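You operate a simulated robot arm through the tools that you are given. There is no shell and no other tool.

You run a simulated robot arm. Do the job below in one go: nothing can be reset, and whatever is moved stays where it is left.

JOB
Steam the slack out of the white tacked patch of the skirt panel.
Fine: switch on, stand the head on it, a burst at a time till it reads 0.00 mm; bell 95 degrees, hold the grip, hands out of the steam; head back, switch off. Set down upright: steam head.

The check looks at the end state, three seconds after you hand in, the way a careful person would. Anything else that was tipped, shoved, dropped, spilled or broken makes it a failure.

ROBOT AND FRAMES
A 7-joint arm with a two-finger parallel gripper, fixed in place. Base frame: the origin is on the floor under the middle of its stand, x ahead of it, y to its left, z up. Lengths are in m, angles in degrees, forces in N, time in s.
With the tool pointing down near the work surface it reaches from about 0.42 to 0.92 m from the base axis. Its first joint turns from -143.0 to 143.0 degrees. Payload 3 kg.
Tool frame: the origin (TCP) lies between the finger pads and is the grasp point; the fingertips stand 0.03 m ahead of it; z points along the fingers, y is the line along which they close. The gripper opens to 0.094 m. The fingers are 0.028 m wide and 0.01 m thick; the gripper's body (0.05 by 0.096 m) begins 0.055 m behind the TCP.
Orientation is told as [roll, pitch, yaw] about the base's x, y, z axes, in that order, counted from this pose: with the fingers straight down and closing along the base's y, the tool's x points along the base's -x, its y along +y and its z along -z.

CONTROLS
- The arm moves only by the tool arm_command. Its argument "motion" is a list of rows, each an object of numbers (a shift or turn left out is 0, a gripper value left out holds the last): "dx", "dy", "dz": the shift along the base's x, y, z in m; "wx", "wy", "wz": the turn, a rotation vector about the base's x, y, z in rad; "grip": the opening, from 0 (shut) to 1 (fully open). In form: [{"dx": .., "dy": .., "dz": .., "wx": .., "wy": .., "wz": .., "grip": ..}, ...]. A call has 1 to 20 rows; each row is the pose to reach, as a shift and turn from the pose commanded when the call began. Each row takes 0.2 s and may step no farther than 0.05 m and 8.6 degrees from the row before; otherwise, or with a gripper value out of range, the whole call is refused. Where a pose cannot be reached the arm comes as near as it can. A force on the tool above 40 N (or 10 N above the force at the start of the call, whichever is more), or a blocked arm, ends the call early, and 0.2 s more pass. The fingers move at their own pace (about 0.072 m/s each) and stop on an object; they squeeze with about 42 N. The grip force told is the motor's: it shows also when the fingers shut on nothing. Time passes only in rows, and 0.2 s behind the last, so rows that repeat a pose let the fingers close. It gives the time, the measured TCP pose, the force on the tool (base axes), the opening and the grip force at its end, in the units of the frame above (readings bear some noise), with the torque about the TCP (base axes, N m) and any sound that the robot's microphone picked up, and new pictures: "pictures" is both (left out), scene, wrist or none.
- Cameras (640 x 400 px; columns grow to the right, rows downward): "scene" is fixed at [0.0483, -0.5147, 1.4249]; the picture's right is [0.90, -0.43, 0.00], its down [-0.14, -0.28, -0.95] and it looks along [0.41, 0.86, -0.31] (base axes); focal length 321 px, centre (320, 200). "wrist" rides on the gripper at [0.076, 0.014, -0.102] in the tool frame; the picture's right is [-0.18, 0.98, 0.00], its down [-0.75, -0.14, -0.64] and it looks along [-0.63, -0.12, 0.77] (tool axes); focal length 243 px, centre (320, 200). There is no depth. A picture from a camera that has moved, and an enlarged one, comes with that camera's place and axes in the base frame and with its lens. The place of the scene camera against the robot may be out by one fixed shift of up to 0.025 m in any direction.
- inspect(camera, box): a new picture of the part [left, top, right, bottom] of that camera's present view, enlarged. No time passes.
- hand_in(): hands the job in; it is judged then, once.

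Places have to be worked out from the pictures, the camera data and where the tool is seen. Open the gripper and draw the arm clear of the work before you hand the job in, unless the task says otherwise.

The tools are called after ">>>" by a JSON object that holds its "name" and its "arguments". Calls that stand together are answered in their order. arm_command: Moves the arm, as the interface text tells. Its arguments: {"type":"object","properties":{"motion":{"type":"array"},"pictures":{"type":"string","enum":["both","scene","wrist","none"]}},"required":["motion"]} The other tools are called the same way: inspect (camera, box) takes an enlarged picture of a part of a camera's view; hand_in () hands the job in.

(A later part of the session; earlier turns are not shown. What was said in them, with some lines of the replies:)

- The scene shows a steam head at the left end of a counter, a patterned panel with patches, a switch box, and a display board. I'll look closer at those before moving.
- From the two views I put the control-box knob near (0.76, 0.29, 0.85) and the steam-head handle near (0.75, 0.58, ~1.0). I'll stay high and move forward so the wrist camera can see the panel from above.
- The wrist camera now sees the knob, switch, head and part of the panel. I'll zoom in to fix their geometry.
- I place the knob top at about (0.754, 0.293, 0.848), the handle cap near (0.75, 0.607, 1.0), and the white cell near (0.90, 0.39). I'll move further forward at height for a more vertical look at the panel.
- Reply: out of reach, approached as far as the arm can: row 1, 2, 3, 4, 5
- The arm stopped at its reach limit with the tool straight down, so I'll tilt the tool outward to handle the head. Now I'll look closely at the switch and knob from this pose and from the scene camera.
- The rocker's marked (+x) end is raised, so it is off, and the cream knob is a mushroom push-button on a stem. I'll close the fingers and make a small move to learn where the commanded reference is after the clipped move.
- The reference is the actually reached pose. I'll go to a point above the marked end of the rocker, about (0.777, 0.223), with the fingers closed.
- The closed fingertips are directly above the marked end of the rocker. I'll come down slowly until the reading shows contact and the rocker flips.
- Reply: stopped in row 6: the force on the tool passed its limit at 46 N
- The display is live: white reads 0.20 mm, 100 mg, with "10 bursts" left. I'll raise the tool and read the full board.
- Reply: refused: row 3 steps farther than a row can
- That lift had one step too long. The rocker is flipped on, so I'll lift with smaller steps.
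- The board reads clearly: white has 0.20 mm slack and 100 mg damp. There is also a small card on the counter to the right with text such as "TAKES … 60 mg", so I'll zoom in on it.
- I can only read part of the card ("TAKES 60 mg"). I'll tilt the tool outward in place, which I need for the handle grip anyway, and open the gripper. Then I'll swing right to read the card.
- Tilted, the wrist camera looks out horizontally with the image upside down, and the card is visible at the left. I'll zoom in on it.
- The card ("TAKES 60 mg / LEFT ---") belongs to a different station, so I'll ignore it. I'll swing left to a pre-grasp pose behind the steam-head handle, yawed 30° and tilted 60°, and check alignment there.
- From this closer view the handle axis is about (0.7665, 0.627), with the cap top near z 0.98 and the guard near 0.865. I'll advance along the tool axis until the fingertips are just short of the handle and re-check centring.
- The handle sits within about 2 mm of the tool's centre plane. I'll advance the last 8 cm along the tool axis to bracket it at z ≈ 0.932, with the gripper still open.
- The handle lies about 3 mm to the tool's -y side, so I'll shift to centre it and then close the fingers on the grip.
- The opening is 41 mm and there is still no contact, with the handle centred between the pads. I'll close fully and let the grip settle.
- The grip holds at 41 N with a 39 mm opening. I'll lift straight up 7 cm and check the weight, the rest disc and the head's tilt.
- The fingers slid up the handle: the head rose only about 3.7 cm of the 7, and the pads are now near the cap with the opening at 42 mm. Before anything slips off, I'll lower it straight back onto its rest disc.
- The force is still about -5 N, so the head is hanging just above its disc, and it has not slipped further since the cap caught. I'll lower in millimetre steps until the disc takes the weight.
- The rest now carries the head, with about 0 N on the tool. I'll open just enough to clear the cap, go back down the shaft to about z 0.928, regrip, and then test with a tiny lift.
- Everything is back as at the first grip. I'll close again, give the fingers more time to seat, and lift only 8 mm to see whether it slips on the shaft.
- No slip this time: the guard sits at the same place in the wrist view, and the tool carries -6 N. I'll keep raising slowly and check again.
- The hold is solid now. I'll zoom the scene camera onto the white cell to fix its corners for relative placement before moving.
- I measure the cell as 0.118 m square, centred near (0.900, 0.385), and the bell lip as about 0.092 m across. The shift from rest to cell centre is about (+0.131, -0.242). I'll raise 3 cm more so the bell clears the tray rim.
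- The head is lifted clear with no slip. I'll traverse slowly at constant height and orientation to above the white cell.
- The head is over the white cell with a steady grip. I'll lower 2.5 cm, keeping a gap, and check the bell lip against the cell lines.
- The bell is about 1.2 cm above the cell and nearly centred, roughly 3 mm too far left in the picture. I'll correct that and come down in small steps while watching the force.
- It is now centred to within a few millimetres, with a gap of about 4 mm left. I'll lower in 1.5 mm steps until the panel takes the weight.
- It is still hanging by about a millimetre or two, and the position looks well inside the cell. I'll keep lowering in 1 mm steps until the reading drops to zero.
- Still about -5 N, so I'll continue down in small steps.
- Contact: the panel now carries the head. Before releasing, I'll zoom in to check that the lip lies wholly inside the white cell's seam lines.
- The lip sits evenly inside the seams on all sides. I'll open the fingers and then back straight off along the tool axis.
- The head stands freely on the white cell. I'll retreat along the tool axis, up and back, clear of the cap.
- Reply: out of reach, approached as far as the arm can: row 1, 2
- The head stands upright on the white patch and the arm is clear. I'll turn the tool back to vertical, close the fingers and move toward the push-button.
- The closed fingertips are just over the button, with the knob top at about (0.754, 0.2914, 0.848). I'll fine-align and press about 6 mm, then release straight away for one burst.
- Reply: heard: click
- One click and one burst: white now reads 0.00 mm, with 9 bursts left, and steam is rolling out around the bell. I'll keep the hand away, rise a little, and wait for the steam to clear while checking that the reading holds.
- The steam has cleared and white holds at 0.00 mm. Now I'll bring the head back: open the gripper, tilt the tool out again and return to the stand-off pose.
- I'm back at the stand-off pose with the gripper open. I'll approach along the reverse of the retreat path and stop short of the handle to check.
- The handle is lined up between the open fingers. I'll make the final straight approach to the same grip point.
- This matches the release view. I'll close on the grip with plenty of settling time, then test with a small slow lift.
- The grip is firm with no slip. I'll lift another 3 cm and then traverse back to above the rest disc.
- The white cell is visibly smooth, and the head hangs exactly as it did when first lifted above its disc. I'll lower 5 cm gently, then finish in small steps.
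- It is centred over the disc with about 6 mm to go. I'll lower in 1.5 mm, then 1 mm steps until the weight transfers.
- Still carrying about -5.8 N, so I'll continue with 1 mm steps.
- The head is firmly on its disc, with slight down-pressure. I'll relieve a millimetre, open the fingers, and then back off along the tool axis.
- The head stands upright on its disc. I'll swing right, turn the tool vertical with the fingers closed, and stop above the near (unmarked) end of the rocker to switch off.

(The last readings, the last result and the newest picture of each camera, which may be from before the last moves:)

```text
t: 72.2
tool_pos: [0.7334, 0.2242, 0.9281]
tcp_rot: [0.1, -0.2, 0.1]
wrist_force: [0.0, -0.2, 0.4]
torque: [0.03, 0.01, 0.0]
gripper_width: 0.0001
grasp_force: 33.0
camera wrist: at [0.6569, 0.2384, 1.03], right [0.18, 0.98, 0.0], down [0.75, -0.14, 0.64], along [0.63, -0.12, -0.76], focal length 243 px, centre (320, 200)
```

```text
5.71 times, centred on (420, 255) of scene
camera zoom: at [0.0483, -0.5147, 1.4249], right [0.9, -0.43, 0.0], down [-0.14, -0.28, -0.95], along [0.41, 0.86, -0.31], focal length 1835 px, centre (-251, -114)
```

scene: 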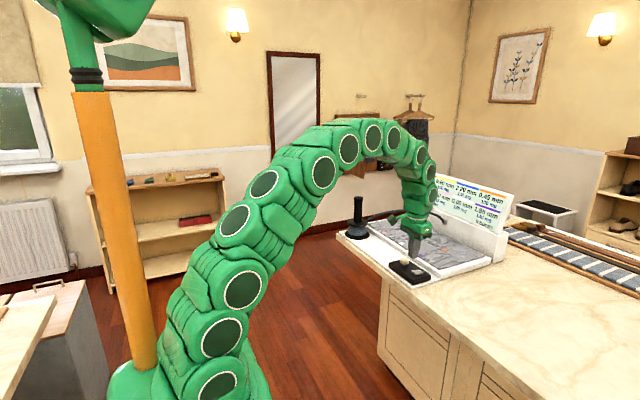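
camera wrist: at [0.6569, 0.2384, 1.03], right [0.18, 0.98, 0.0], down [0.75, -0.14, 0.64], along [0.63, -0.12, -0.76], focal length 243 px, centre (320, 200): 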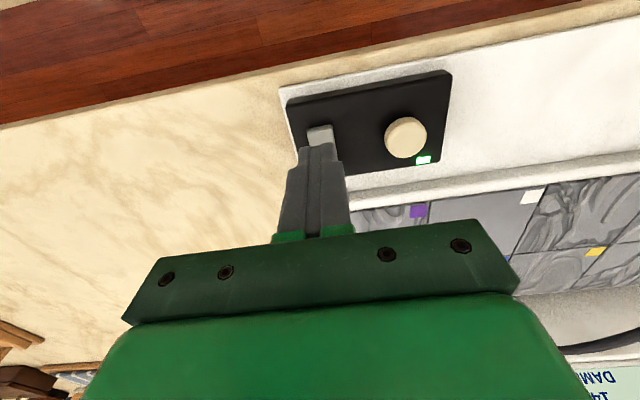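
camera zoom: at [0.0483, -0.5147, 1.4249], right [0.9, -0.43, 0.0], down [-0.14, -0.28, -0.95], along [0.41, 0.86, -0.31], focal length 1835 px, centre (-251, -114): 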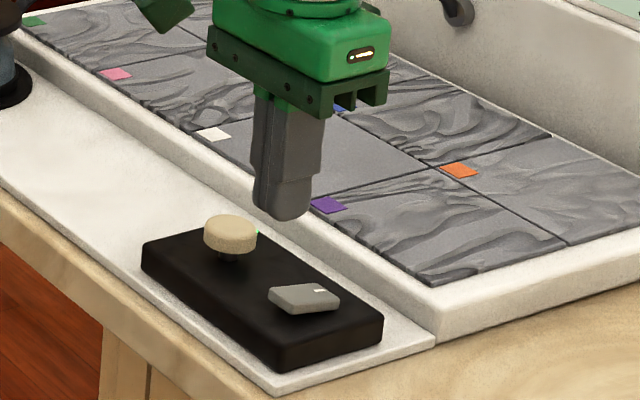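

The fingertips are over the raised near end of the rocker. I'll press it down slowly to switch off.

>>> {"name": "arm_command", "arguments": {"motion": [{"dz": -0.03}, {"dz": -0.042}, {"dz": -0.048}, {"dz": -0.052}, {"dz": -0.056}, {"dz": -0.059}], "pictures": "scene"}}

>>> {"name": "inspect", "arguments": {"camera": "scene", "box": [370, 160, 520, 290]}}

```text
t: 73.6
tool_pos: [0.7343, 0.2232, 0.8697]
tcp_rot: [0.1, -0.2, 0.1]
wrist_force: [-0.3, 0.2, -0.3]
torque: [0.0, -0.01, 0.02]
gripper_width: 0.0
grasp_force: 33.0
```

scene: 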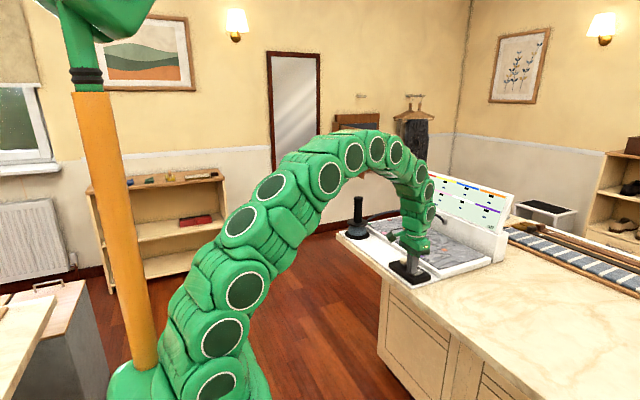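

```text
3.08 times, centred on (445, 225) of scene
camera zoom: at [0.0483, -0.5147, 1.4249], right [0.9, -0.43, 0.0], down [-0.14, -0.28, -0.95], along [0.41, 0.86, -0.31], focal length 988 px, centre (-65, 123)
```

zoom: 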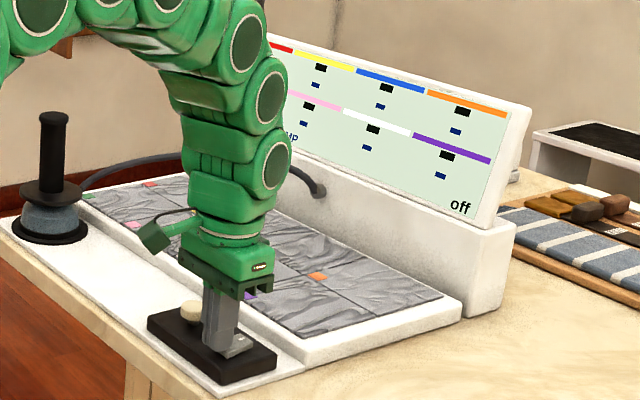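

The display reads "off". I'll lift straight up, draw the arm back clear of the counter, and open the gripper.

>>> {"name": "arm_command", "arguments": {"motion": [{"dz": 0.03}, {"dz": 0.07}, {"dx": -0.02, "dz": 0.11}, {"dx": -0.05, "dy": 0.01, "dz": 0.145}, {"dx": -0.08, "dy": 0.02, "dz": 0.18}, {"dx": -0.11, "dy": 0.03, "dz": 0.21}, {"dx": -0.14, "dy": 0.04, "dz": 0.24, "grip": 0.5}, {"dx": -0.17, "dy": 0.05, "dz": 0.27, "grip": 1}, {"dx": -0.2, "dy": 0.06, "dz": 0.29, "grip": 1}, {"dx": -0.23, "dy": 0.07, "dz": 0.3, "grip": 1}, {"dx": -0.26, "dy": 0.08, "dz": 0.31, "grip": 1}, {"dx": -0.26, "dy": 0.08, "dz": 0.31, "grip": 1}], "pictures": "both"}}

>>> {"name": "inspect", "arguments": {"camera": "scene", "box": [330, 160, 530, 290]}}

>>> {"name": "inspect", "arguments": {"camera": "scene", "box": [370, 240, 450, 290]}}

>>> {"name": "inspect", "arguments": {"camera": "scene", "box": [335, 190, 415, 250]}}

```text
t: 76.2
tool_pos: [0.4727, 0.3037, 1.1805]
tcp_rot: [0.1, -0.2, 0.1]
wrist_force: [0.4, -0.9, 0.7]
torque: [0.01, -0.01, 0.02]
gripper_width: 0.0939
grasp_force: 0.0
camera wrist: at [0.3969, 0.3188, 1.2823], right [0.18, 0.98, 0.0], down [0.75, -0.14, 0.64], along [0.63, -0.12, -0.76], focal length 243 px, centre (320, 200)
```

scene: 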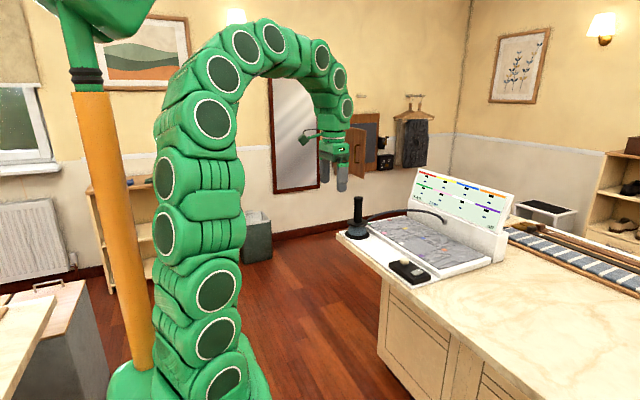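
wrist: 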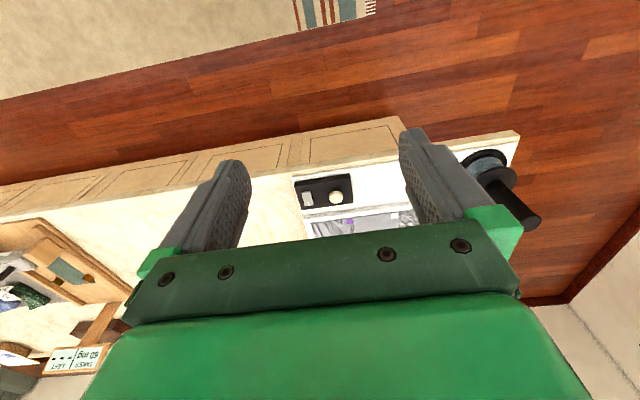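

```text
3.08 times, centred on (430, 225) of scene
camera zoom: at [0.0483, -0.5147, 1.4249], right [0.9, -0.43, 0.0], down [-0.14, -0.28, -0.95], along [0.41, 0.86, -0.31], focal length 988 px, centre (-18, 123)
```

zoom: 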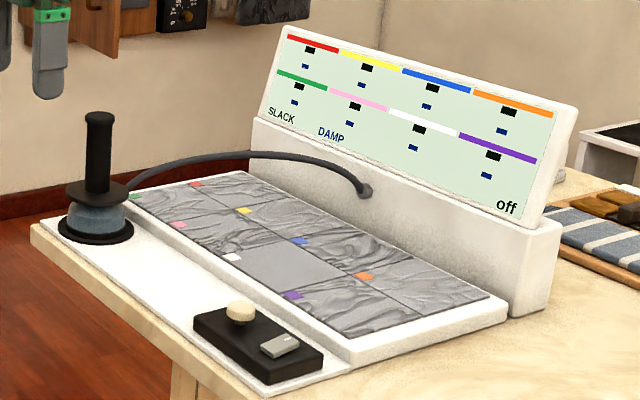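

```text
8.00 times, centred on (410, 265) of scene
camera zoom: at [0.0483, -0.5147, 1.4249], right [0.9, -0.43, 0.0], down [-0.14, -0.28, -0.95], along [0.41, 0.86, -0.31], focal length 2568 px, centre (-400, -320)
```

zoom: 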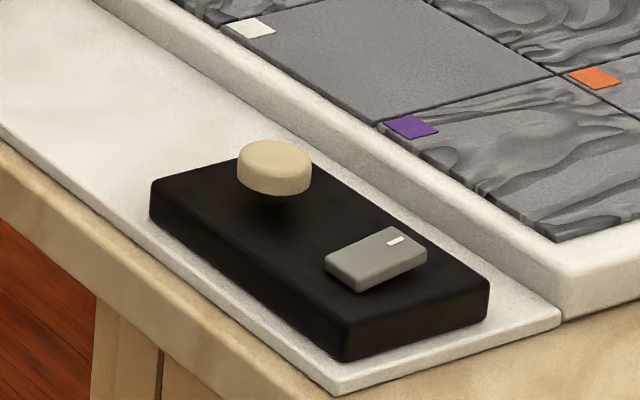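

```text
6.67 times, centred on (375, 220) of scene
camera zoom: at [0.0483, -0.5147, 1.4249], right [0.9, -0.43, 0.0], down [-0.14, -0.28, -0.95], along [0.41, 0.86, -0.31], focal length 2140 px, centre (-47, 67)
```

zoom: 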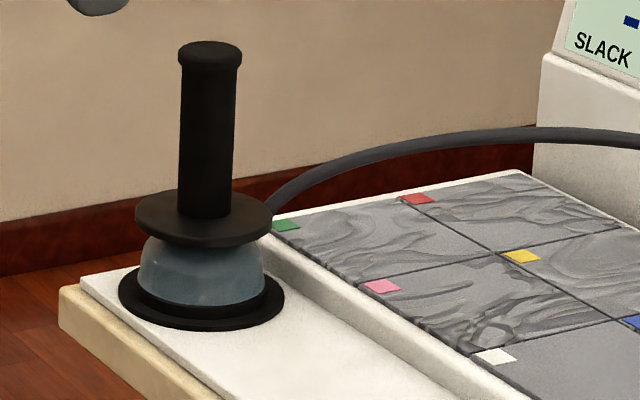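

The end state looks right: the white patch is smooth (it read 0.00 mm after one burst) and the head is upright on its disc. The display reads "off", the rocker is back, nothing else has moved, and the arm is clear with the gripper open. I'll hand the job in.

>>> {"name": "hand_in", "arguments": {}}

```text
The job is handed in.
```

The slack is out of the white patch. It read 0.20 mm at the start and 0.00 mm after one burst, and it stayed at 0.00 mm until I switched off. I've handed the job in, but no verdict has come back.

- **End state:** the steam head is upright on its disc and the display reads "off". The gripper is open and the arm is clear of the counter. Nothing else looks moved in the final pictures.
- **Slip on the first lift:** my grip slid about 3 cm up the handle until it caught at the cap, with the head a few centimetres above its disc. I set it straight back down and gripped again lower on the handle; that grip held for the rest of the job. The head was not dropped.
- **Damp:** the burst also added damp. At the last reading white was at 180 mg, and its neighbours pink, blue and purple were at 140 mg; all four started at 100 mg. Slack on the other patches did not change.
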